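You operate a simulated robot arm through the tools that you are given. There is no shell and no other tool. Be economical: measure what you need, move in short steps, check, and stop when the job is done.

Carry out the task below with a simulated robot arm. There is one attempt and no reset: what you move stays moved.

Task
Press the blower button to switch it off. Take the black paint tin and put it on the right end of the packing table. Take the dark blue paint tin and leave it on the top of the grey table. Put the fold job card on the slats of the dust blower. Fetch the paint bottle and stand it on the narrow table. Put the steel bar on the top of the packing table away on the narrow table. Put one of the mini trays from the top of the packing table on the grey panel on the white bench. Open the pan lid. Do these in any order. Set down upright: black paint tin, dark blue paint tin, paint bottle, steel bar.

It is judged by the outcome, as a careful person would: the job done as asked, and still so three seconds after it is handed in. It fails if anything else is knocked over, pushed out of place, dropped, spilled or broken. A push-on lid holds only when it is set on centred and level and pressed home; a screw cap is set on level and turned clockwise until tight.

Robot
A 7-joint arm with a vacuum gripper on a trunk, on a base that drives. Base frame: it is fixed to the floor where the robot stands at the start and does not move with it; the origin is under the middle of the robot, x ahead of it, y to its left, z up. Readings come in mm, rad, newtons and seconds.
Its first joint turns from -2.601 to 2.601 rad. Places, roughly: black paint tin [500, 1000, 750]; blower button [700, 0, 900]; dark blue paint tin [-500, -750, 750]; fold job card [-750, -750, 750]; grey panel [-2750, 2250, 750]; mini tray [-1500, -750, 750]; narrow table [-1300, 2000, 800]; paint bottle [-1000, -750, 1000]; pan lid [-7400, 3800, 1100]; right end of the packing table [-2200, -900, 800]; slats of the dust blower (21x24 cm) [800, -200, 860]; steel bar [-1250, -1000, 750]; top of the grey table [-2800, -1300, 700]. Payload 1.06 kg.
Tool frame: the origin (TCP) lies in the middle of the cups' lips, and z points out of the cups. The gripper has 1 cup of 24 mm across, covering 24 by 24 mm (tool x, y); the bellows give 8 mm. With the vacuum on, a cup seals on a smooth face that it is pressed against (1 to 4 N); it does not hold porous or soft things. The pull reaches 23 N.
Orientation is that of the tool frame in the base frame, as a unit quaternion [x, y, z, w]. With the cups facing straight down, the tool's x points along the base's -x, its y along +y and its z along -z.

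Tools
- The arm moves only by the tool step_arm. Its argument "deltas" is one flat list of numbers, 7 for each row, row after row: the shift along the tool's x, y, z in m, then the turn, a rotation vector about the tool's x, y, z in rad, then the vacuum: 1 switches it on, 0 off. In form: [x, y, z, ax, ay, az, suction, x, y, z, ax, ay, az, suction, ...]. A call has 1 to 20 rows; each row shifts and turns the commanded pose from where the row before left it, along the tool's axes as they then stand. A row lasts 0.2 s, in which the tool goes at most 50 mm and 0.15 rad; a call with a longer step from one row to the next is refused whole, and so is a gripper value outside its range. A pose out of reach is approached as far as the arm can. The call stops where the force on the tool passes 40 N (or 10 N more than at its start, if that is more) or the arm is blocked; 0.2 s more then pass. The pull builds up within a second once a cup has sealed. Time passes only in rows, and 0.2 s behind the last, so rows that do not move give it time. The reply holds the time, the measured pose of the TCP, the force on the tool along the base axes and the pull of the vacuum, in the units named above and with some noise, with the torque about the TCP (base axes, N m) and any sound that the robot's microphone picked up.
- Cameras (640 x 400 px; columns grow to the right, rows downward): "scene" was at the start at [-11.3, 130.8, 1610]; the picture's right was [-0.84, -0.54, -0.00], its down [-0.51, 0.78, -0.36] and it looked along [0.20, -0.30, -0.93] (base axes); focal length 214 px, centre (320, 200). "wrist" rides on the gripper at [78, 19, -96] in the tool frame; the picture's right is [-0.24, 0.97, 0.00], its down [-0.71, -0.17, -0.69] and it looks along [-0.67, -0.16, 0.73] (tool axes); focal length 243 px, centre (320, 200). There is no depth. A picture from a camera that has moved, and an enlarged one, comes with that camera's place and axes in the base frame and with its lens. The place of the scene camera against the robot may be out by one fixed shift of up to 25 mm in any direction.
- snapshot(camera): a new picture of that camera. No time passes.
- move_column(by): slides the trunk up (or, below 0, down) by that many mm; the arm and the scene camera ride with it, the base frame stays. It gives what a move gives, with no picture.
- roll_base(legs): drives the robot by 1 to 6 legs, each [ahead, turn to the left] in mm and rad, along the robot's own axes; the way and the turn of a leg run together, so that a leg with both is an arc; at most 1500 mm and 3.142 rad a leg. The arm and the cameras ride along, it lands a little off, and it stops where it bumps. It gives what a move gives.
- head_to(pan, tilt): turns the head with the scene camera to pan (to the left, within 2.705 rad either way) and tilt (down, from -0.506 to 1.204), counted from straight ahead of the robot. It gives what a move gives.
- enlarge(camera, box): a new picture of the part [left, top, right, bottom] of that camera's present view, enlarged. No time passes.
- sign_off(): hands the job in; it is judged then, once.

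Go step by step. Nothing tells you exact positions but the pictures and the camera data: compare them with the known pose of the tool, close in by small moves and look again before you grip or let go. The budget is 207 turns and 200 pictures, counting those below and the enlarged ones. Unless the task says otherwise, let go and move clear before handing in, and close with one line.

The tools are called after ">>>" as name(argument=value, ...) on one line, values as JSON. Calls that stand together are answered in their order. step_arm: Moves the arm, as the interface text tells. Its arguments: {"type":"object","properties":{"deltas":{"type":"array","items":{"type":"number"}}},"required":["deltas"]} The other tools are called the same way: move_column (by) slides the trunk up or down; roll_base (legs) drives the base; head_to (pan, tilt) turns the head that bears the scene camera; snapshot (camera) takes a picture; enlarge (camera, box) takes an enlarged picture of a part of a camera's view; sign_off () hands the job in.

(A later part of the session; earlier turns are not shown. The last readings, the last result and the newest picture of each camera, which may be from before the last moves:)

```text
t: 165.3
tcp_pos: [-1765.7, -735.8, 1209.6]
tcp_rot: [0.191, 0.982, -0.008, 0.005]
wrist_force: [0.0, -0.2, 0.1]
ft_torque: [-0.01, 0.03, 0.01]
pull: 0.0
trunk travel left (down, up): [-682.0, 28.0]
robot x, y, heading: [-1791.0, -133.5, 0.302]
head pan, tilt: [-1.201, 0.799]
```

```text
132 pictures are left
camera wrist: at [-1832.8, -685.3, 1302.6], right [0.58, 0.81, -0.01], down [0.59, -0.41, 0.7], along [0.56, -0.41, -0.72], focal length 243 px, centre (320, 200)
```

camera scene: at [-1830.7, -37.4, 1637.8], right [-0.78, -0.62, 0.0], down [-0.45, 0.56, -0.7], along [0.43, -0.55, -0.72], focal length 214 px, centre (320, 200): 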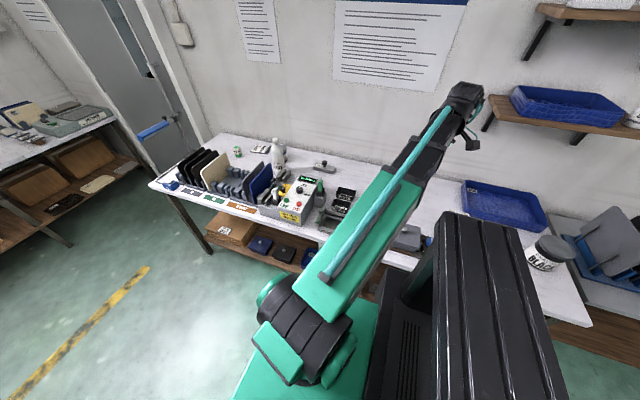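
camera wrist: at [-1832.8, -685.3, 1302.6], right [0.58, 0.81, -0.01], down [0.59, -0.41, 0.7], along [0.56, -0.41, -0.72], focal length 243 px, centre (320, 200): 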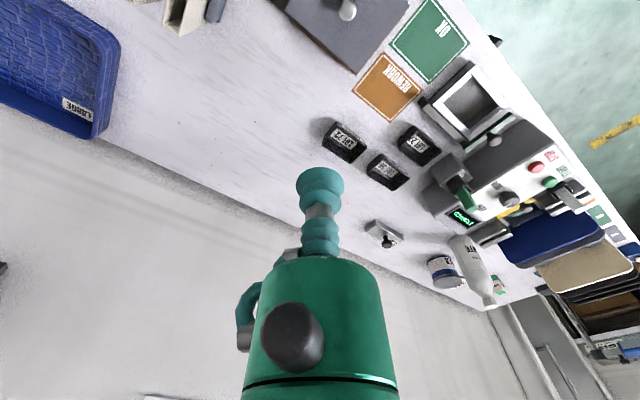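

>>> enlarge(camera="wrist", box=[310, 100, 460, 270])

```text
2.35 times, centred on (385, 185) of wrist
camera zoom: at [-1832.8, -685.3, 1302.6], right [0.58, 0.81, -0.01], down [0.59, -0.41, 0.7], along [0.56, -0.41, -0.72], focal length 571 px, centre (167, 235)
```

zoom: 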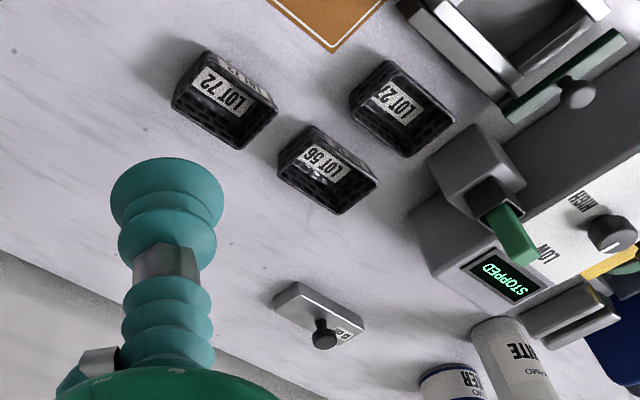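

>>> step_arm(deltas=[-0.0435, -0.0014, 0, 0, 0, 0, 0, -0.0435, -0.0014, 0, 0, 0, 0, 0, -0.0435, -0.0014, 0, 0, 0, 0, 0, -0.0435, -0.0014, 0, 0, 0, 0, 0, -0.0435, -0.0014, 0, 0, 0, 0, 0, 0, 0, 0.05, 0, 0, 0, 0, 0, 0, 0.05, 0, 0, 0, 0, 0, 0, 0.05, 0, 0, 0, 0, 0, 0, 0.04, 0, 0, 0, 0])

>>> snapshot(camera="wrist")

```text
t: 167.3
tcp_pos: [-1566.3, -827.1, 1021.3]
tcp_rot: [0.191, 0.982, -0.009, 0.007]
wrist_force: [0.1, 0.0, -0.2]
ft_torque: [-0.03, 0.0, -0.01]
pull: 0.1
trunk travel left (down, up): [-682.0, 28.0]
robot x, y, heading: [-1789.0, -130.6, 0.304]
head pan, tilt: [-1.201, 0.799]
```

```text
130 pictures are left
camera wrist: at [-1632.0, -777.5, 1115.5], right [0.58, 0.81, -0.01], down [0.59, -0.41, 0.7], along [0.56, -0.41, -0.72], focal length 243 px, centre (320, 200)
```

wrist: 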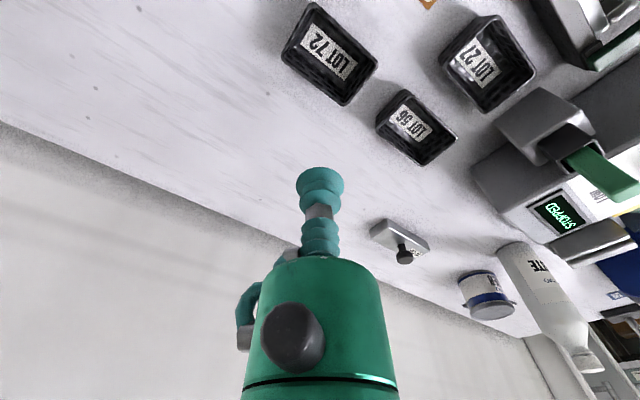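

>>> enlarge(camera="wrist", box=[260, 0, 560, 170])

```text
2.13 times, centred on (410, 85) of wrist
camera zoom: at [-1632.0, -777.5, 1115.5], right [0.58, 0.81, -0.01], down [0.59, -0.41, 0.7], along [0.56, -0.41, -0.72], focal length 518 px, centre (128, 445)
```

zoom: 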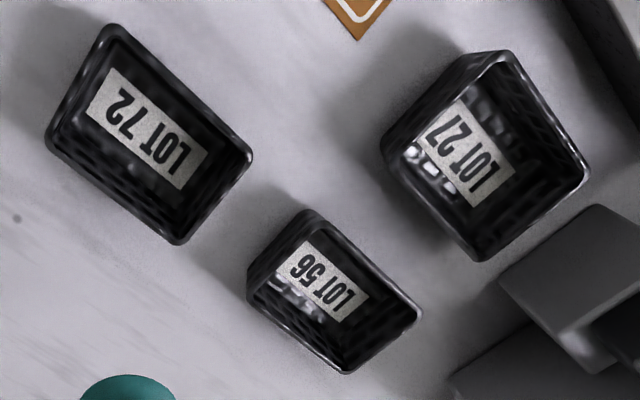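

>>> step_arm(deltas=[-0.002, 0.008, 0.04, 0, 0, 0, 0, 0, 0, 0.04, 0, 0, 0, 0, 0, 0, 0.04, 0, 0, 0, 0])

>>> enlarge(camera="wrist", box=[200, 0, 500, 190])

```text
t: 168.2
tcp_pos: [-1560.6, -821.6, 902.2]
tcp_rot: [0.19, 0.982, -0.008, 0.006]
wrist_force: [0.9, -0.2, 0.2]
ft_torque: [-0.03, -0.04, 0.0]
pull: 0.2
trunk travel left (down, up): [-682.0, 28.0]
robot x, y, heading: [-1792.3, -129.9, 0.296]
head pan, tilt: [-1.201, 0.799]
```

```text
2.11 times, centred on (350, 95) of wrist
camera zoom: at [-1625.7, -773.1, 995.7], right [0.58, 0.81, -0.01], down [0.59, -0.41, 0.7], along [0.56, -0.41, -0.72], focal length 511 px, centre (257, 421)
```

zoom: 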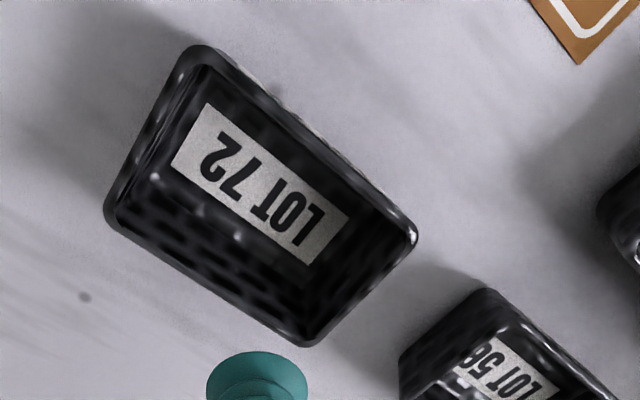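

>>> step_arm(deltas=[0, 0, 0.03, 0, 0, 0, 0, 0, 0, 0.03, 0, 0, 0, 0])

>>> enlarge(camera="wrist", box=[200, 20, 500, 210])

```text
t: 168.8
tcp_pos: [-1559.8, -823.9, 839.9]
tcp_rot: [0.191, 0.982, -0.009, 0.005]
wrist_force: [0.0, 0.6, 0.0]
ft_torque: [-0.01, -0.03, -0.03]
pull: 0.1
trunk travel left (down, up): [-682.0, 28.0]
robot x, y, heading: [-1790.6, -129.8, 0.303]
head pan, tilt: [-1.201, 0.799]
```

```text
2.11 times, centred on (350, 115) of wrist
camera zoom: at [-1625.7, -774.4, 934.9], right [0.58, 0.81, -0.01], down [0.59, -0.41, 0.7], along [0.56, -0.41, -0.72], focal length 511 px, centre (257, 379)
```

zoom: 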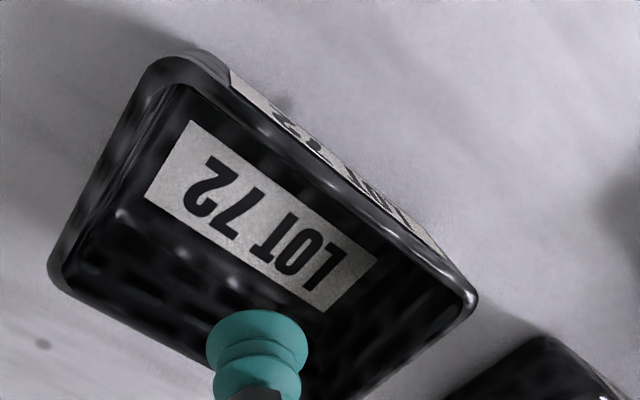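

>>> step_arm(deltas=[0.0075, 0.0033, 0.015, 0, 0, 0, 0, 0, 0, 0.015, 0, 0, 0, 0])

>>> enlarge(camera="wrist", box=[200, 60, 500, 250])

```text
t: 169.3
tcp_pos: [-1565.1, -818.5, 811.3]
tcp_rot: [0.191, 0.981, -0.009, 0.007]
wrist_force: [0.6, 0.5, 0.7]
ft_torque: [-0.01, -0.02, 0.02]
pull: 0.0
trunk travel left (down, up): [-682.0, 28.0]
robot x, y, heading: [-1789.0, -130.8, 0.302]
head pan, tilt: [-1.201, 0.799]
```

```text
2.11 times, centred on (350, 155) of wrist
camera zoom: at [-1631.6, -768.7, 905.2], right [0.58, 0.81, -0.01], down [0.59, -0.41, 0.7], along [0.56, -0.41, -0.72], focal length 511 px, centre (257, 295)
```

zoom: 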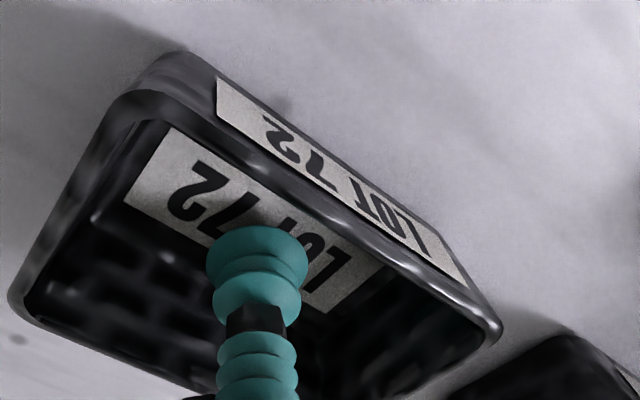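

Well centred on the label. Descending with the vacuum on.

>>> step_arm(deltas=[0, 0, 0.006, 0, 0, 0, 1, 0, 0, 0.004, 0, 0, 0, 1, 0, 0, 0.003, 0, 0, 0, 1, 0, 0, 0.003, 0, 0, 0, 1])

```text
t: 170.3
tcp_pos: [-1566.6, -817.5, 797.9]
tcp_rot: [0.191, 0.982, -0.01, 0.006]
wrist_force: [2.6, -8.1, 20.5]
ft_torque: [0.22, 0.06, 0.0]
pull: 22.4
trunk travel left (down, up): [-682.0, 28.0]
robot x, y, heading: [-1792.9, -131.5, 0.305]
head pan, tilt: [-1.201, 0.799]
```

Sealed. Lifting.

>>> step_arm(deltas=[0, 0, -0.005, 0, 0, 0, 1, 0, 0, -0.01, 0, 0, 0, 1, 0, 0, -0.03, 0, 0, 0, 1, 0, 0, -0.05, 0, 0, 0, 1, 0, 0, -0.05, 0, 0, 0, 1, 0, 0, -0.05, 0, 0, 0, 1, 0, 0, -0.05, 0, 0, 0, 1, 0, 0, -0.05, 0, 0, 0, 1, 0, 0, -0.05, 0, 0, 0, 1, 0, 0, -0.05, 0, 0, 0, 1])

>>> snapshot(camera="wrist")

>>> head_to(pan=1.9, tilt=0.45)

>>> snapshot(camera="scene")

```text
t: 172.6
tcp_pos: [-1568.2, -810.4, 1191.6]
tcp_rot: [0.19, 0.982, -0.008, 0.005]
wrist_force: [0.3, -0.6, -0.4]
ft_torque: [0.01, -0.02, -0.02]
pull: 22.7
trunk travel left (down, up): [-682.0, 28.0]
robot x, y, heading: [-1789.0, -129.5, 0.304]
head pan, tilt: [-1.201, 0.799]
```

```text
125 pictures are left
camera wrist: at [-1634.7, -761.1, 1284.9], right [0.58, 0.81, -0.01], down [0.59, -0.41, 0.7], along [0.56, -0.41, -0.72], focal length 243 px, centre (320, 200)
```

wrist: 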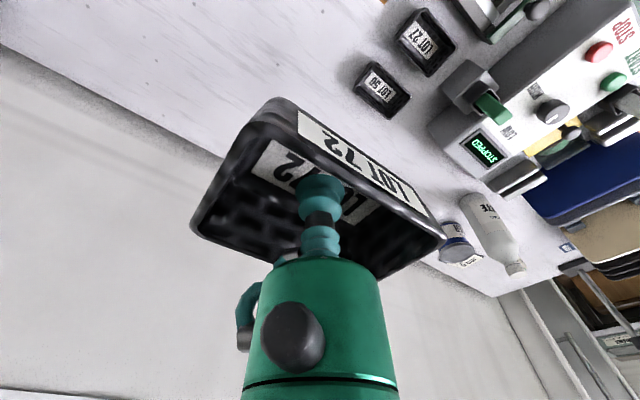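

```text
t: 175.2
tcp_pos: [-1568.4, -811.5, 1190.8]
tcp_rot: [0.191, 0.982, -0.009, 0.006]
wrist_force: [0.3, -1.0, -0.6]
ft_torque: [0.0, -0.01, -0.03]
pull: 22.7
trunk travel left (down, up): [-682.0, 28.0]
robot x, y, heading: [-1792.6, -127.9, 0.31]
head pan, tilt: [1.901, 0.45]
```

```text
124 pictures are left
camera scene: at [-1935.1, 100.0, 1668.2], right [0.81, 0.59, 0.0], down [0.26, -0.35, -0.9], along [-0.53, 0.73, -0.44], focal length 214 px, centre (320, 200)
```

scene: 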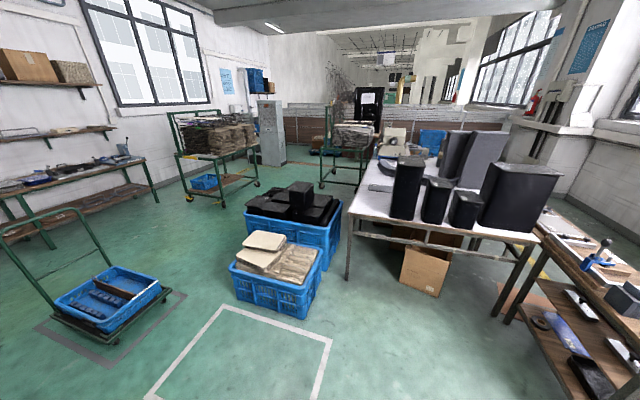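

>>> enlarge(camera="scene", box=[330, 110, 570, 270])

```text
2.50 times, centred on (450, 190) of scene
camera zoom: at [-1935.1, 100.0, 1668.2], right [0.81, 0.59, 0.0], down [0.26, -0.35, -0.9], along [-0.53, 0.73, -0.44], focal length 536 px, centre (-5, 225)
```

zoom: 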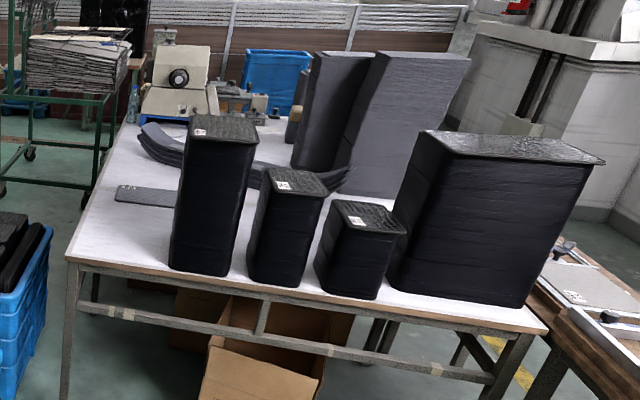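

The grey panel lies at the left end of the white bench near (-2640, 2130), beside tall black boxes and blue crates. I'll retract, turn the base left, then swing the arm to the front before driving over.

>>> step_arm(deltas=[0.0255, 0.0303, 0, 0, 0, 0, 1, 0.0255, 0.0303, 0, 0, 0, 0, 1, 0.0255, 0.0303, 0, 0, 0, 0, 1])

>>> roll_base(legs=[[0, 1.69]])

```text
t: 176.0
tcp_pos: [-1605.6, -695.5, 1189.9]
tcp_rot: [0.192, 0.981, -0.009, 0.006]
wrist_force: [0.8, -1.0, 0.2]
ft_torque: [0.0, 0.02, -0.01]
pull: 22.6
trunk travel left (down, up): [-682.0, 28.0]
robot x, y, heading: [-1788.2, -132.8, 0.301]
head pan, tilt: [1.901, 0.45]
```

```text
t: 180.5
tcp_pos: [-1248.8, 119.6, 1189.0]
tcp_rot: [-0.606, 0.795, -0.002, 0.01]
wrist_force: [0.5, -0.7, -1.0]
ft_torque: [-0.02, 0.04, -0.01]
pull: 23.2
trunk travel left (down, up): [-682.0, 28.0]
robot x, y, heading: [-1790.4, -130.0, 1.991]
head pan, tilt: [1.901, 0.45]
```

>>> step_arm(deltas=[-0.0356, 0.0299, 0, 0, 0, -0.078, 1, -0.0356, 0.0299, 0, 0, 0, -0.078, 1, -0.0356, 0.0299, 0, 0, 0, -0.078, 1, -0.0356, 0.0299, 0, 0, 0, -0.078, 1, -0.0356, 0.0299, 0, 0, 0, -0.078, 1, -0.0356, 0.0299, 0, 0, 0, -0.078, 1, -0.0356, 0.0299, 0, 0, 0, -0.078, 1, -0.0356, 0.0299, 0, 0, 0, -0.078, 1, -0.0356, 0.0299, 0, 0, 0, -0.078, 1, -0.0356, 0.0299, 0, 0, 0, -0.078, 1, -0.0356, 0.0299, 0, 0, 0, -0.078, 1, -0.0356, 0.0299, 0, 0, 0, -0.078, 1, -0.0356, 0.0299, 0, 0, 0, -0.078, 1, -0.0356, 0.0299, 0, 0, 0, -0.078, 1, -0.0356, 0.0299, 0, 0, 0, -0.078, 1, -0.0356, 0.0299, 0, 0, 0, -0.078, 1, -0.0356, 0.0299, 0, 0, 0, -0.078, 1, -0.0356, 0.0299, 0, 0, 0, -0.078, 1, -0.0356, 0.0299, 0, 0, 0, -0.078, 1, -0.0356, 0.0299, 0, 0, 0, -0.078, 1])

>>> roll_base(legs=[[900, 0]])

>>> head_to(pan=0, tilt=0.6)

>>> snapshot(camera="scene")

```text
t: 184.7
tcp_pos: [-2021.8, 445.2, 1178.6]
tcp_rot: [0.99, -0.138, 0.009, -0.006]
wrist_force: [0.1, -0.1, 0.7]
ft_torque: [-0.03, -0.01, -0.01]
pull: 23.0
trunk travel left (down, up): [-682.0, 28.0]
robot x, y, heading: [-1787.7, -127.1, 1.988]
head pan, tilt: [1.901, 0.45]
```

```text
t: 189.4
tcp_pos: [-2391.3, 1261.6, 1178.3]
tcp_rot: [0.991, -0.135, 0.008, -0.006]
wrist_force: [0.1, -0.7, -0.6]
ft_torque: [0.01, 0.03, 0.02]
pull: 23.1
trunk travel left (down, up): [-682.0, 28.0]
robot x, y, heading: [-2155.7, 687.9, 1.993]
head pan, tilt: [1.901, 0.45]
```

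```text
t: 191.3
tcp_pos: [-2391.5, 1262.3, 1179.0]
tcp_rot: [0.991, -0.136, 0.008, -0.006]
wrist_force: [-0.3, -0.4, -0.5]
ft_torque: [0.0, 0.04, 0.02]
pull: 22.7
trunk travel left (down, up): [-682.0, 28.0]
robot x, y, heading: [-2157.2, 687.1, 1.999]
head pan, tilt: [0.0, 0.6]
```

```text
122 pictures are left
camera scene: at [-2326.5, 664.6, 1654.6], right [0.91, 0.41, 0.0], down [0.23, -0.51, -0.83], along [-0.34, 0.75, -0.56], focal length 214 px, centre (320, 200)
```

scene: 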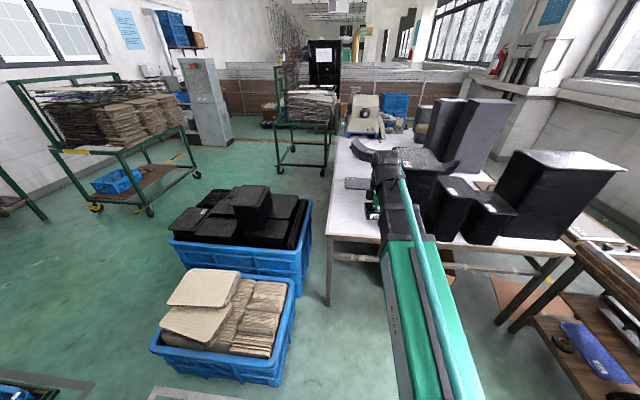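

>>> roll_base(legs=[[500, 0.02], [0, -0.155], [75, 0]])

>>> head_to(pan=-0.1, tilt=0.7)

>>> snapshot(camera="scene")

>>> snapshot(camera="wrist")

```text
t: 195.5
tcp_pos: [-2545.5, 1814.5, 1177.9]
tcp_rot: [0.979, -0.201, 0.009, -0.005]
wrist_force: [-0.7, 1.2, -0.2]
ft_torque: [0.01, 0.0, 0.0]
pull: 23.0
trunk travel left (down, up): [-682.0, 28.0]
robot x, y, heading: [-2388.5, 1213.4, 1.861]
head pan, tilt: [0.0, 0.6]
```

```text
t: 196.2
tcp_pos: [-2544.7, 1813.9, 1178.3]
tcp_rot: [0.979, -0.201, 0.008, -0.006]
wrist_force: [0.9, 0.4, -0.8]
ft_torque: [0.0, -0.01, 0.01]
pull: 22.7
trunk travel left (down, up): [-682.0, 28.0]
robot x, y, heading: [-2387.8, 1214.3, 1.861]
head pan, tilt: [-0.099, 0.7]
```

```text
121 pictures are left
camera scene: at [-2552.0, 1212.3, 1646.0], right [0.98, 0.19, 0.0], down [0.12, -0.63, -0.77], along [-0.14, 0.75, -0.64], focal length 214 px, centre (320, 200)
```

scene: 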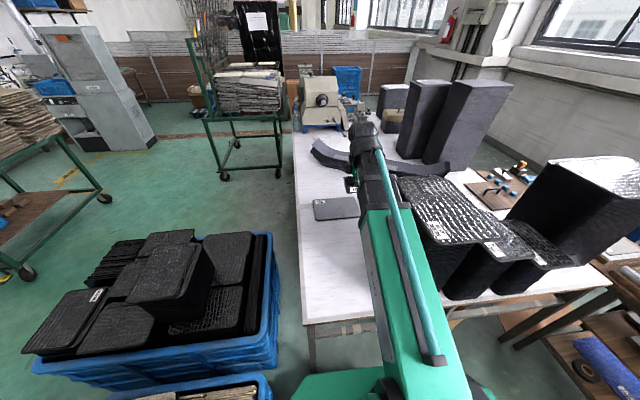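

```text
120 pictures are left
camera wrist: at [-2482.0, 1765.3, 1274.4], right [-0.6, -0.8, -0.02], down [-0.6, 0.43, 0.68], along [-0.53, 0.42, -0.74], focal length 243 px, centre (320, 200)
```

wrist: 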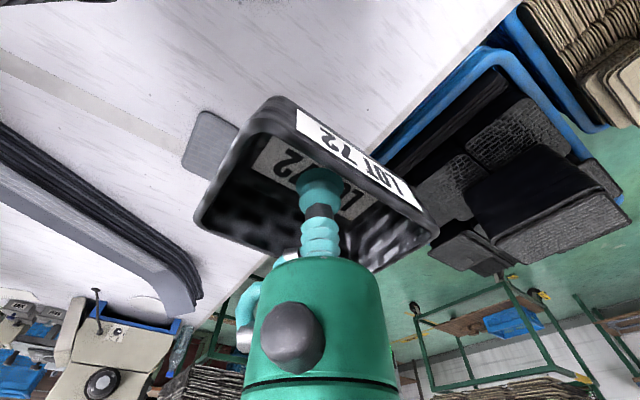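

The panel centre is at about (-2620, 2145), within reach. I'll move left first to keep away from the tall box, then forward.

>>> step_arm(deltas=[-0.032, 0.0138, 0, 0, 0, 0, 1, -0.032, 0.0138, 0, 0, 0, 0, 1, -0.0184, -0.0428, 0, 0, 0, 0, 1, -0.0184, -0.0428, 0, 0, 0, 0, 1, -0.0184, -0.0428, 0, 0, 0, 0, 1, -0.0184, -0.0428, 0, 0, 0, 0, 1, -0.0184, -0.0428, 0, 0, 0, 0, 1, -0.0184, -0.0428, 0, 0, 0, 0, 1, -0.0184, -0.0428, 0, 0, 0, 0, 1, 0, 0, 0.05, 0, 0, 0, 1, 0, 0, 0.05, 0, 0, 0, 1])

>>> snapshot(camera="wrist")

>>> enlarge(camera="scene", box=[260, 100, 500, 280])

```text
t: 198.6
tcp_pos: [-2611.8, 2141.1, 1079.2]
tcp_rot: [0.979, -0.202, 0.009, -0.007]
wrist_force: [0.7, -0.7, 0.1]
ft_torque: [0.01, -0.01, -0.03]
pull: 23.0
trunk travel left (down, up): [-682.0, 28.0]
robot x, y, heading: [-2390.5, 1215.5, 1.861]
head pan, tilt: [-0.099, 0.7]
```

```text
119 pictures are left
camera wrist: at [-2548.6, 2093.1, 1175.6], right [-0.6, -0.8, -0.02], down [-0.6, 0.43, 0.68], along [-0.53, 0.42, -0.74], focal length 243 px, centre (320, 200)
```

wrist: 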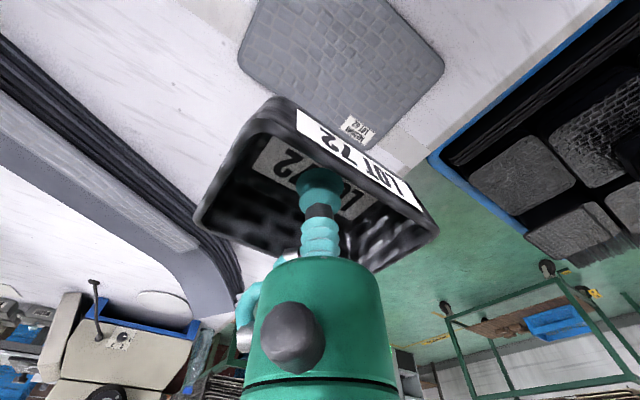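

```text
2.22 times, centred on (380, 190) of scene
camera zoom: at [-2552.0, 1212.7, 1646.1], right [0.98, 0.19, 0.0], down [0.12, -0.63, -0.76], along [-0.14, 0.75, -0.64], focal length 477 px, centre (187, 222)
```

zoom: 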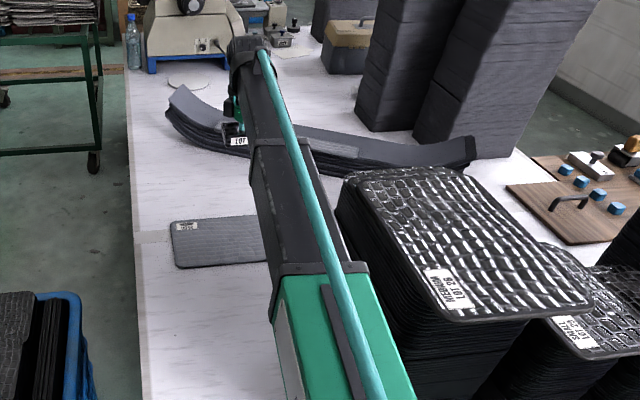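

>>> step_arm(deltas=[-0.011, 0.019, 0, 0, 0, 0, 1, 0, 0, 0.05, 0, 0, 0, 1, 0, 0, 0.05, 0, 0, 0, 1, 0, 0, 0.05, 0, 0, 0, 1, 0, 0, 0.04, 0, 0, 0, 1])

>>> snapshot(camera="wrist")

>>> enlarge(camera="scene", box=[260, 100, 500, 280])

```text
t: 199.8
tcp_pos: [-2626.2, 2129.8, 889.2]
tcp_rot: [0.979, -0.202, 0.008, -0.005]
wrist_force: [0.1, -0.4, -0.1]
ft_torque: [0.01, 0.0, 0.01]
pull: 22.7
trunk travel left (down, up): [-682.0, 28.0]
robot x, y, heading: [-2385.5, 1210.4, 1.855]
head pan, tilt: [-0.099, 0.7]
```

```text
117 pictures are left
camera wrist: at [-2563.5, 2081.0, 984.4], right [-0.6, -0.8, -0.02], down [-0.6, 0.43, 0.68], along [-0.53, 0.42, -0.74], focal length 243 px, centre (320, 200)
```

wrist: 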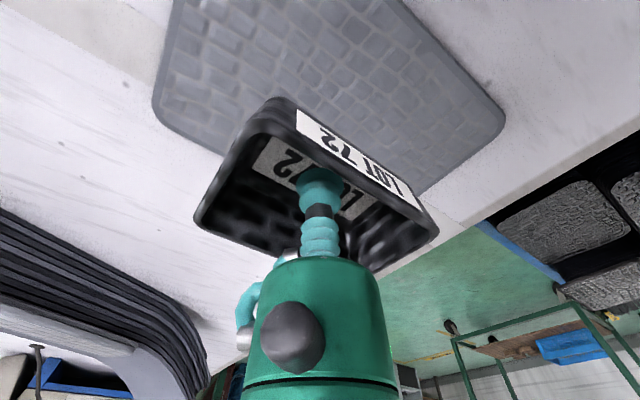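

```text
2.22 times, centred on (380, 190) of scene
camera zoom: at [-2551.9, 1212.5, 1646.1], right [0.98, 0.19, 0.0], down [0.12, -0.63, -0.76], along [-0.14, 0.75, -0.64], focal length 477 px, centre (187, 222)
```

zoom: 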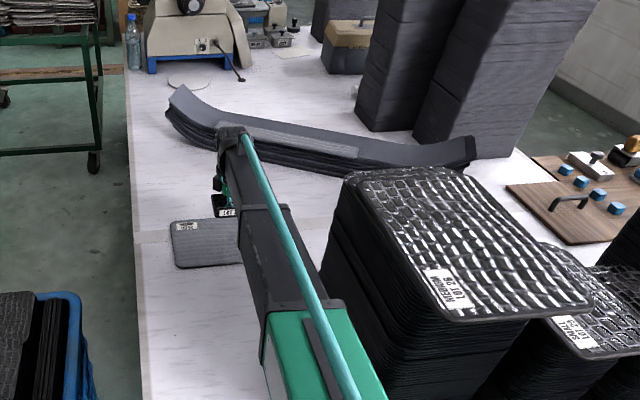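

>>> step_arm(deltas=[0, 0, 0.02, 0, 0, 0, 1, 0, 0, 0.02, 0, 0, 0, 1, 0, 0, 0.01, 0, 0, 0, 1, 0, 0, 0.006, 0, 0, 0, 1, 0, 0, 0.005, 0, 0, 0, 1, 0, 0, 0.005, 0, 0, 0, 1, 0, 0, 0.005, 0, 0, 0, 1, 0, 0, 0.005, 0, 0, 0, 1, 0, 0, 0.005, 0, 0, 0, 1, 0, 0, 0.005, 0, 0, 0, 1])

>>> snapshot(camera="wrist")

```text
t: 202.0
tcp_pos: [-2624.8, 2128.6, 802.9]
tcp_rot: [0.979, -0.201, 0.008, -0.005]
wrist_force: [-0.3, 0.5, -0.1]
ft_torque: [0.01, -0.01, 0.0]
pull: 22.8
trunk travel left (down, up): [-682.0, 28.0]
robot x, y, heading: [-2385.1, 1214.0, 1.861]
head pan, tilt: [-0.099, 0.7]
```

```text
115 pictures are left
camera wrist: at [-2561.9, 2081.3, 899.0], right [-0.6, -0.8, -0.02], down [-0.6, 0.43, 0.68], along [-0.53, 0.42, -0.74], focal length 243 px, centre (320, 200)
```

wrist: 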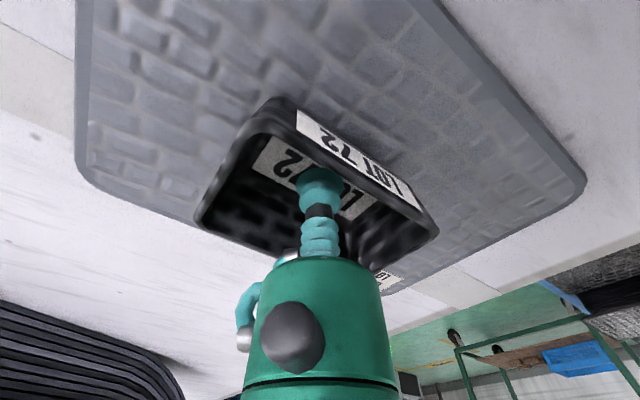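

>>> step_arm(deltas=[0, 0, 0.005, 0, 0, 0, 1, 0, 0, 0.005, 0, 0, 0, 1, 0, 0, 0.005, 0, 0, 0, 1, 0, 0, 0.005, 0, 0, 0, 1, 0, 0, 0.005, 0, 0, 0, 1, 0, 0, 0.005, 0, 0, 0, 1, 0, 0, 0.005, 0, 0, 0, 1, 0, 0, 0.005, 0, 0, 0, 1])

>>> snapshot(camera="wrist")

```text
t: 203.3
tcp_pos: [-2623.6, 2129.8, 782.8]
tcp_rot: [0.979, -0.203, 0.007, -0.009]
wrist_force: [0.8, -2.8, 19.2]
ft_torque: [-0.09, 0.05, 0.02]
pull: 22.7
trunk travel left (down, up): [-682.0, 28.0]
robot x, y, heading: [-2388.8, 1217.7, 1.858]
head pan, tilt: [-0.099, 0.7]
stopped in row 6: the force on the tool passed its limit at 44 N (the readings are from after the stop); the commanded pose is now the measured one
```

```text
114 pictures are left
camera wrist: at [-2560.8, 2081.0, 877.9], right [-0.6, -0.8, -0.02], down [-0.59, 0.43, 0.68], along [-0.53, 0.42, -0.73], focal length 243 px, centre (320, 200)
```

wrist: 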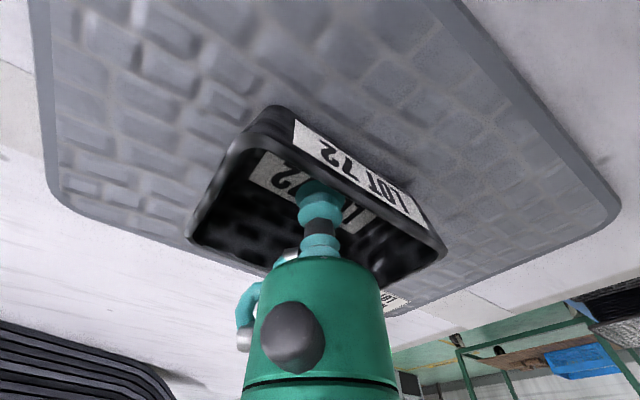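

Tray sits on the grey panel. Releasing and rising.

>>> step_arm(deltas=[0, 0, -0.002, 0, 0, 0, 0, 0, 0, 0, 0, 0, 0, 0, 0, 0, 0, 0, 0, 0, 0, 0, 0, -0.01, 0, 0, 0, 0, 0, 0, -0.03, 0, 0, 0, 0, 0, 0, -0.05, 0, 0, 0, 0, 0, 0, -0.05, 0, 0, 0, 0, 0, 0, -0.05, 0, 0, 0, 0, 0, 0, -0.05, 0, 0, 0, 0, 0, 0, -0.05, 0, 0, 0, 0, 0, 0, -0.05, 0, 0, 0, 0, 0, 0, -0.05, 0, 0, 0, 0])

>>> snapshot(camera="wrist")

```text
t: 205.9
tcp_pos: [-2630.3, 2126.8, 1172.4]
tcp_rot: [0.979, -0.202, 0.007, -0.008]
wrist_force: [0.2, -0.7, -0.4]
ft_torque: [0.0, 0.03, -0.01]
pull: 0.1
trunk travel left (down, up): [-682.0, 28.0]
robot x, y, heading: [-2393.4, 1212.4, 1.867]
head pan, tilt: [-0.099, 0.7]
```

```text
113 pictures are left
camera wrist: at [-2568.9, 2077.1, 1267.5], right [-0.6, -0.8, -0.02], down [-0.59, 0.43, 0.68], along [-0.53, 0.42, -0.73], focal length 243 px, centre (320, 200)
```

wrist: 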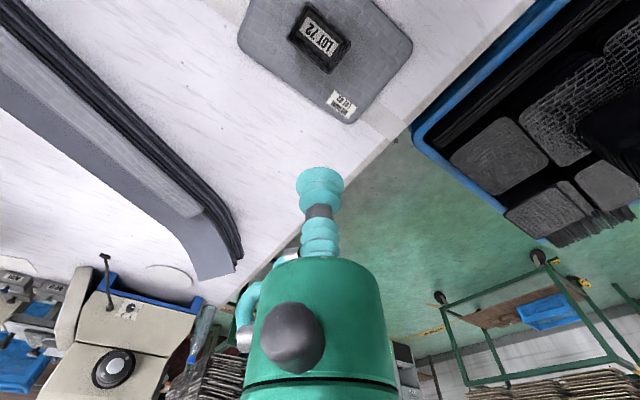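

Tray rests well on the panel. Next, the steel bar: retract the arm, back off from the bench and drive to the packing table.

>>> step_arm(deltas=[0.018, 0.0419, 0, 0, 0, 0, 0, 0.018, 0.0419, 0, 0, 0, 0, 0, 0.018, 0.0419, 0, 0, 0, 0, 0, 0.018, 0.0419, 0, 0, 0, 0, 0, 0.018, 0.0419, 0, 0, 0, 0, 0, 0.018, 0.0419, 0, 0, 0, 0, 0, 0.018, 0.0419, 0, 0, 0, 0, 0])

>>> roll_base(legs=[[-550, 0]])

>>> roll_base(legs=[[0, -2.78], [1000, 0]])

>>> snapshot(camera="wrist")

>>> snapshot(camera="scene")

```text
t: 207.5
tcp_pos: [-2630.5, 1806.3, 1167.4]
tcp_rot: [0.979, -0.202, 0.008, -0.007]
wrist_force: [-0.3, -0.6, -0.4]
ft_torque: [-0.02, 0.02, 0.0]
pull: 0.0
trunk travel left (down, up): [-682.0, 28.0]
robot x, y, heading: [-2388.8, 1212.7, 1.857]
head pan, tilt: [-0.099, 0.7]
```

```text
t: 210.7
tcp_pos: [-2475.6, 1277.4, 1167.8]
tcp_rot: [0.979, -0.203, 0.006, -0.009]
wrist_force: [-0.8, -0.8, 0.2]
ft_torque: [-0.02, -0.02, 0.0]
pull: 0.0
trunk travel left (down, up): [-682.0, 28.0]
robot x, y, heading: [-2232.6, 681.9, 1.86]
head pan, tilt: [-0.099, 0.7]
```

```text
t: 222.4
tcp_pos: [-1169.0, -568.7, 1168.2]
tcp_rot: [0.015, 1.0, -0.01, -0.007]
wrist_force: [-0.8, 0.3, 0.1]
ft_torque: [0.02, -0.02, 0.01]
pull: 0.0
trunk travel left (down, up): [-682.0, 28.0]
robot x, y, heading: [-1614.4, -107.3, -0.903]
head pan, tilt: [-0.099, 0.7]
```

```text
112 pictures are left
camera wrist: at [-1243.9, -544.0, 1263.4], right [0.26, 0.96, -0.02], down [0.71, -0.18, 0.68], along [0.65, -0.19, -0.73], focal length 243 px, centre (320, 200)
```

wrist: 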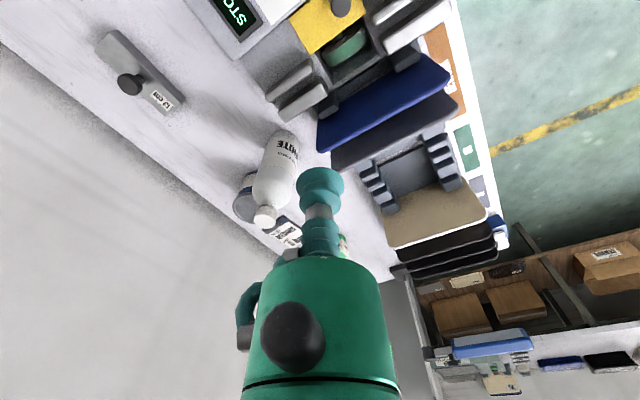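

```text
111 pictures are left
camera scene: at [-1457.9, -28.3, 1646.0], right [-0.84, -0.54, 0.0], down [-0.35, 0.54, -0.76], along [0.41, -0.64, -0.64], focal length 214 px, centre (320, 200)
```

scene: 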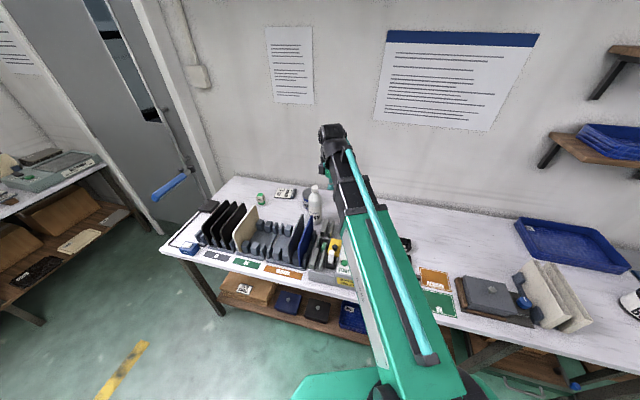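

>>> enlarge(camera="wrist", box=[60, 0, 340, 260])

```text
1.54 times, centred on (200, 130) of wrist
camera zoom: at [-1243.9, -544.0, 1263.4], right [0.26, 0.96, -0.02], down [0.71, -0.18, 0.68], along [0.65, -0.19, -0.73], focal length 373 px, centre (505, 308)
```

zoom: 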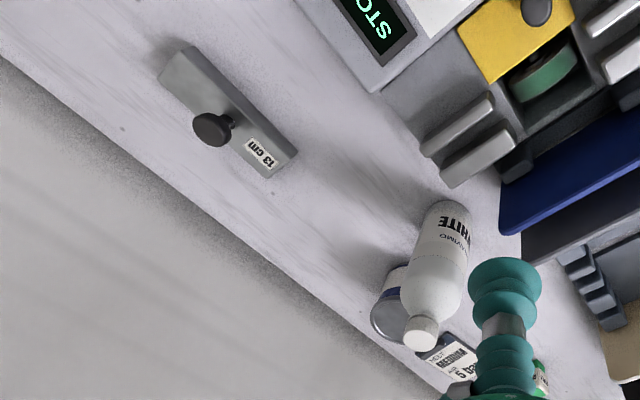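

Bar is labelled "13 cm" with a central knob near (-1205, -870). I'll go above the knob.

>>> step_arm(deltas=[0.0034, -0.0442, 0, 0, 0, 0, 0, 0.0034, -0.0442, 0, 0, 0, 0, 0, 0.0034, -0.0442, 0, 0, 0, 0, 0, 0.0034, -0.0442, 0, 0, 0, 0, 0, 0.0034, -0.0442, 0, 0, 0, 0, 0, 0.0034, -0.0442, 0, 0, 0, 0, 0, 0.0034, -0.0442, 0, 0, 0, 0, 0, 0, 0, 0.05, 0, 0, 0, 0, 0, 0, 0.05, 0, 0, 0, 0, 0, 0, 0.05, 0, 0, 0, 0])

>>> snapshot(camera="wrist")

```text
t: 224.6
tcp_pos: [-1203.0, -880.2, 1023.2]
tcp_rot: [0.015, 1.0, -0.009, -0.005]
wrist_force: [0.2, 0.1, 0.1]
ft_torque: [0.01, 0.0, 0.0]
pull: 0.0
trunk travel left (down, up): [-682.0, 28.0]
robot x, y, heading: [-1610.3, -110.8, -0.904]
head pan, tilt: [-0.099, 0.7]
```

```text
109 pictures are left
camera wrist: at [-1278.9, -855.8, 1119.0], right [0.26, 0.96, -0.02], down [0.71, -0.18, 0.68], along [0.65, -0.19, -0.73], focal length 243 px, centre (320, 200)
```

wrist: 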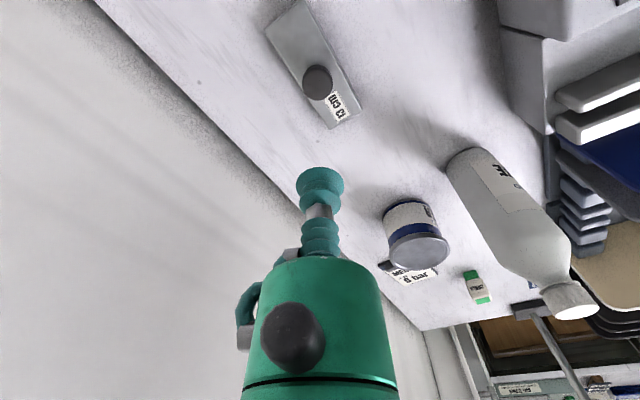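

>>> step_arm(deltas=[0, -0.004, 0.045, 0, 0, 0, 0, 0, 0, 0.05, 0, 0, 0, 0, 0, 0, 0.04, 0, 0, 0, 0])

>>> enlarge(camera="wrist", box=[220, 60, 420, 240])

```text
t: 225.4
tcp_pos: [-1203.7, -886.7, 889.6]
tcp_rot: [0.015, 1.0, -0.01, -0.005]
wrist_force: [-0.1, -0.1, 0.2]
ft_torque: [0.0, -0.03, 0.02]
pull: 0.0
trunk travel left (down, up): [-682.0, 28.0]
robot x, y, heading: [-1611.7, -104.0, -0.909]
head pan, tilt: [-0.099, 0.7]
```

```text
2.22 times, centred on (320, 150) of wrist
camera zoom: at [-1280.3, -863.5, 985.0], right [0.26, 0.96, -0.02], down [0.71, -0.18, 0.68], along [0.65, -0.19, -0.73], focal length 539 px, centre (320, 311)
```

zoom: 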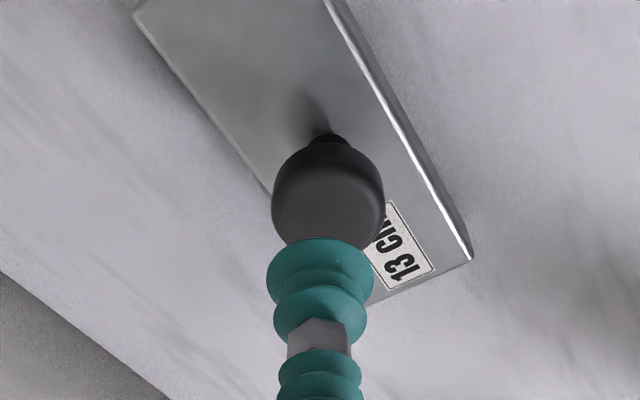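

>>> step_arm(deltas=[-0.002, 0.001, 0.02, 0, 0, 0, 0])

>>> enlarge(camera="wrist", box=[220, 80, 420, 260])

```text
t: 225.8
tcp_pos: [-1201.7, -887.1, 870.0]
tcp_rot: [0.014, 1.0, -0.009, -0.007]
wrist_force: [0.0, -0.9, 0.2]
ft_torque: [-0.02, 0.01, -0.01]
pull: 0.1
trunk travel left (down, up): [-682.0, 28.0]
robot x, y, heading: [-1613.2, -110.0, -0.899]
head pan, tilt: [-0.099, 0.7]
```

```text
2.22 times, centred on (320, 170) of wrist
camera zoom: at [-1278.3, -862.2, 964.5], right [0.26, 0.96, -0.02], down [0.71, -0.18, 0.68], along [0.65, -0.19, -0.73], focal length 539 px, centre (320, 267)
```

zoom: 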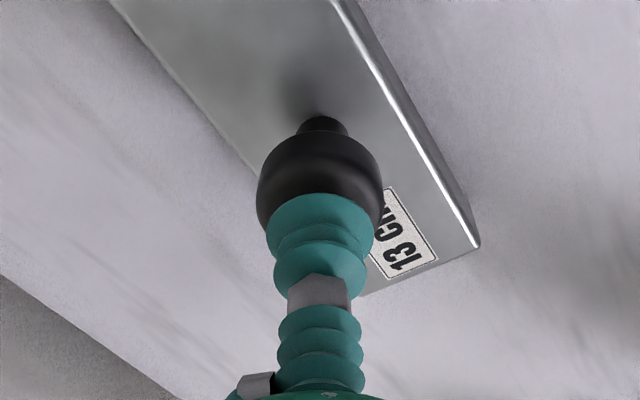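

Well centred. Pressing on with the vacuum.

>>> step_arm(deltas=[0, 0, 0.007, 0, 0, 0, 1, 0, 0, 0.004, 0, 0, 0, 1, 0, 0, 0.003, 0, 0, 0, 1, 0, 0, 0.003, 0, 0, 0, 1, 0, 0, 0.003, 0, 0, 0, 1])

```text
t: 227.0
tcp_pos: [-1203.6, -885.2, 851.7]
tcp_rot: [0.015, 1.0, -0.012, -0.004]
wrist_force: [5.0, -10.0, 31.4]
ft_torque: [0.18, 0.03, -0.05]
pull: 22.6
trunk travel left (down, up): [-682.0, 28.0]
robot x, y, heading: [-1615.9, -102.6, -0.902]
head pan, tilt: [-0.099, 0.7]
```

>>> step_arm(deltas=[0, 0, -0.005, 0, 0, 0, 1, 0, 0, -0.01, 0, 0, 0, 1, 0, 0, -0.03, 0, 0, 0, 1, 0, 0, -0.05, 0, 0, 0, 1, 0, 0, -0.05, 0, 0, 0, 1, 0, 0, -0.05, 0, 0, 0, 1, 0, 0, -0.05, 0, 0, 0, 1, 0, 0, -0.05, 0, 0, 0, 1, 0, 0, -0.04, 0, 0, 0, 1])

>>> snapshot(camera="wrist")

>>> head_to(pan=2.4, tilt=0.5)

>>> snapshot(camera="scene")

```text
t: 229.0
tcp_pos: [-1197.7, -878.8, 1183.7]
tcp_rot: [0.014, 1.0, -0.009, -0.006]
wrist_force: [0.1, 0.2, -4.4]
ft_torque: [0.0, 0.01, 0.01]
pull: 22.8
trunk travel left (down, up): [-682.0, 28.0]
robot x, y, heading: [-1614.2, -104.8, -0.897]
head pan, tilt: [-0.099, 0.7]
```

```text
106 pictures are left
camera wrist: at [-1274.2, -853.7, 1279.1], right [0.26, 0.96, -0.02], down [0.71, -0.18, 0.68], along [0.65, -0.19, -0.73], focal length 243 px, centre (320, 200)
```

wrist: 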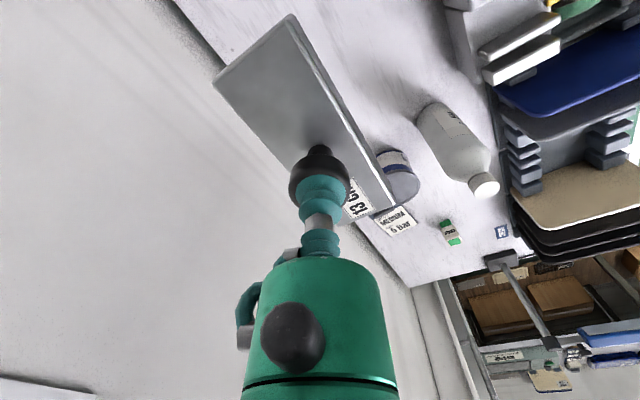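

```text
t: 231.3
tcp_pos: [-1197.5, -877.4, 1183.5]
tcp_rot: [0.015, 1.0, -0.01, -0.006]
wrist_force: [-0.4, 0.6, -3.1]
ft_torque: [0.01, 0.02, 0.0]
pull: 23.2
trunk travel left (down, up): [-682.0, 28.0]
robot x, y, heading: [-1610.6, -105.4, -0.907]
head pan, tilt: [2.4, 0.499]
```

```text
105 pictures are left
camera scene: at [-1496.8, 134.0, 1663.7], right [1.0, -0.08, 0.0], down [-0.04, -0.48, -0.88], along [0.07, 0.88, -0.48], focal length 214 px, centre (320, 200)
```

scene: 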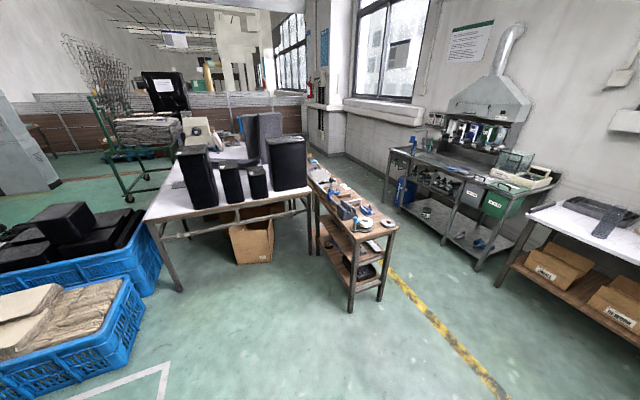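

>>> enlarge(camera="scene", box=[290, 150, 410, 260])

```text
3.64 times, centred on (350, 205) of scene
camera zoom: at [-1496.8, 134.0, 1663.7], right [1.0, -0.08, 0.0], down [-0.04, -0.48, -0.88], along [0.07, 0.88, -0.48], focal length 780 px, centre (211, 182)
```

zoom: 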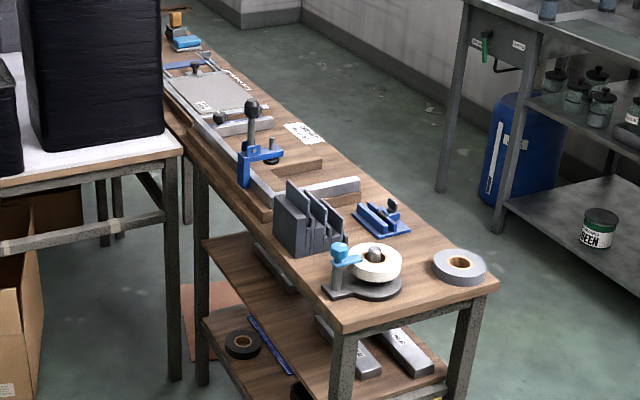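

Bar lifted level, about 4 N. The narrow table is the wooden one beside the aisle. I'll retract and drive around to its aisle side.

>>> step_arm(deltas=[0.0229, 0.0398, 0, 0, 0, 0, 1, 0.0229, 0.0398, 0, 0, 0, 0, 1, 0.0229, 0.0398, 0, 0, 0, 0, 1, 0.0229, 0.0398, 0, 0, 0, 0, 1, 0.0229, 0.0398, 0, 0, 0, 0, 1, 0.0229, 0.0398, 0, 0, 0, 0, 1])

>>> roll_base(legs=[[0, 1.53], [1480, 0], [0, 1.11]])

>>> head_to(pan=0.4, tilt=0.5)

>>> snapshot(camera="scene")

```text
t: 232.7
tcp_pos: [-1330.6, -634.5, 1181.0]
tcp_rot: [0.014, 1.0, -0.01, -0.006]
wrist_force: [0.8, 0.3, -3.9]
ft_torque: [0.01, -0.03, -0.01]
pull: 22.8
trunk travel left (down, up): [-682.0, 28.0]
robot x, y, heading: [-1612.7, -107.5, -0.901]
head pan, tilt: [2.4, 0.499]
```

```text
t: 246.6
tcp_pos: [-401.1, 1369.1, 1180.8]
tcp_rot: [0.965, -0.262, 0.008, -0.008]
wrist_force: [-0.6, 0.0, -3.3]
ft_torque: [-0.03, -0.02, -0.02]
pull: 22.7
trunk travel left (down, up): [-682.0, 28.0]
robot x, y, heading: [-410.4, 766.6, 1.732]
head pan, tilt: [2.4, 0.499]
```

```text
t: 248.5
tcp_pos: [-401.7, 1369.0, 1180.9]
tcp_rot: [0.965, -0.263, 0.008, -0.007]
wrist_force: [-0.2, -0.5, -3.0]
ft_torque: [-0.05, 0.01, 0.04]
pull: 22.8
trunk travel left (down, up): [-682.0, 28.0]
robot x, y, heading: [-412.4, 767.0, 1.742]
head pan, tilt: [0.4, 0.499]
```

```text
103 pictures are left
camera scene: at [-614.5, 778.5, 1663.7], right [0.84, 0.54, 0.0], down [0.26, -0.4, -0.88], along [-0.47, 0.74, -0.48], focal length 214 px, centre (320, 200)
```

scene: 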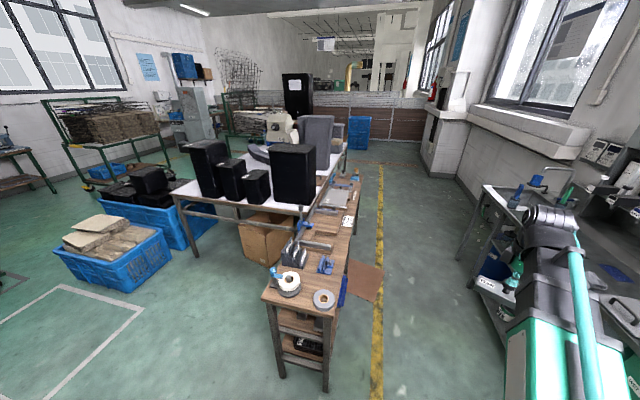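

>>> enlarge(camera="scene", box=[250, 160, 380, 310])

```text
2.67 times, centred on (315, 235) of scene
camera zoom: at [-614.5, 778.5, 1663.7], right [0.84, 0.54, 0.0], down [0.26, -0.4, -0.88], along [-0.47, 0.74, -0.48], focal length 572 px, centre (333, 107)
```

zoom: 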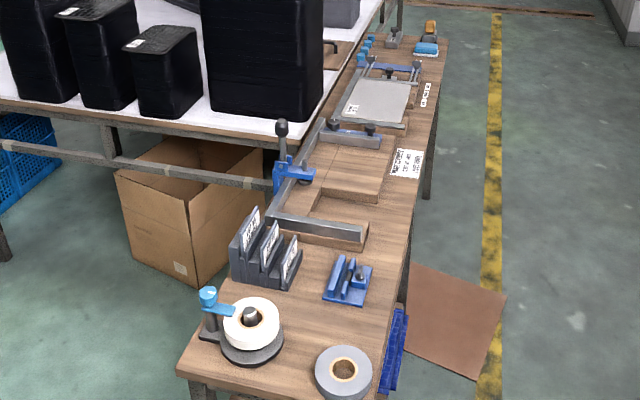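

The table is cluttered with a free strip on the aisle side. I'll drive alongside and inspect it from above.

>>> roll_base(legs=[[0, -0.108], [985, 0]])

>>> head_to(pan=1.4, tilt=0.8)

>>> snapshot(camera="scene")

```text
t: 254.1
tcp_pos: [-409.0, 2348.4, 1180.3]
tcp_rot: [0.952, -0.306, 0.008, -0.007]
wrist_force: [-0.7, 0.1, -3.4]
ft_torque: [0.02, -0.01, -0.04]
pull: 22.8
trunk travel left (down, up): [-682.0, 28.0]
robot x, y, heading: [-473.2, 1748.5, 1.641]
head pan, tilt: [0.4, 0.499]
```

```text
t: 255.4
tcp_pos: [-409.9, 2348.0, 1180.5]
tcp_rot: [0.952, -0.306, 0.009, -0.007]
wrist_force: [-0.1, -0.5, -3.4]
ft_torque: [0.01, 0.0, 0.0]
pull: 22.8
trunk travel left (down, up): [-682.0, 28.0]
robot x, y, heading: [-467.7, 1745.6, 1.647]
head pan, tilt: [1.4, 0.799]
```

```text
101 pictures are left
camera scene: at [-715.9, 1707.2, 1637.8], right [0.1, 1.0, 0.0], down [0.71, -0.07, -0.7], along [-0.69, 0.07, -0.72], focal length 214 px, centre (320, 200)
```

scene: 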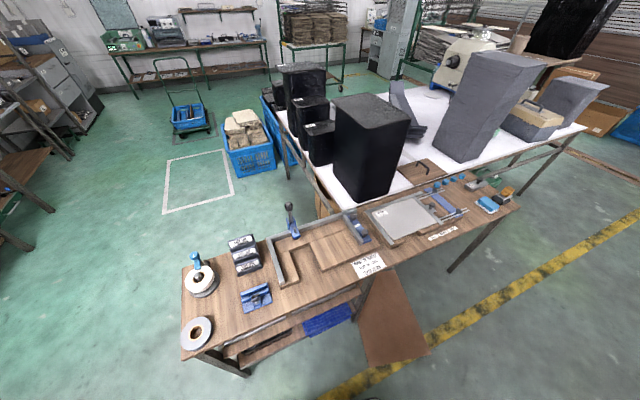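

>>> enlarge(camera="scene", box=[170, 160, 520, 370])

```text
1.83 times, centred on (345, 265) of scene
camera zoom: at [-715.9, 1707.2, 1637.8], right [0.1, 1.0, 0.0], down [0.71, -0.07, -0.7], along [-0.69, 0.07, -0.72], focal length 392 px, centre (274, 81)
```

zoom: 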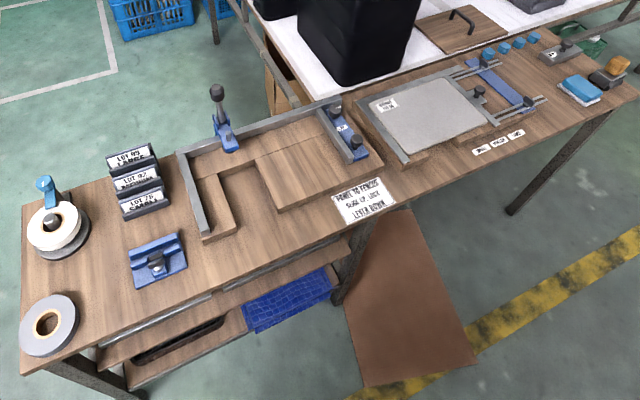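

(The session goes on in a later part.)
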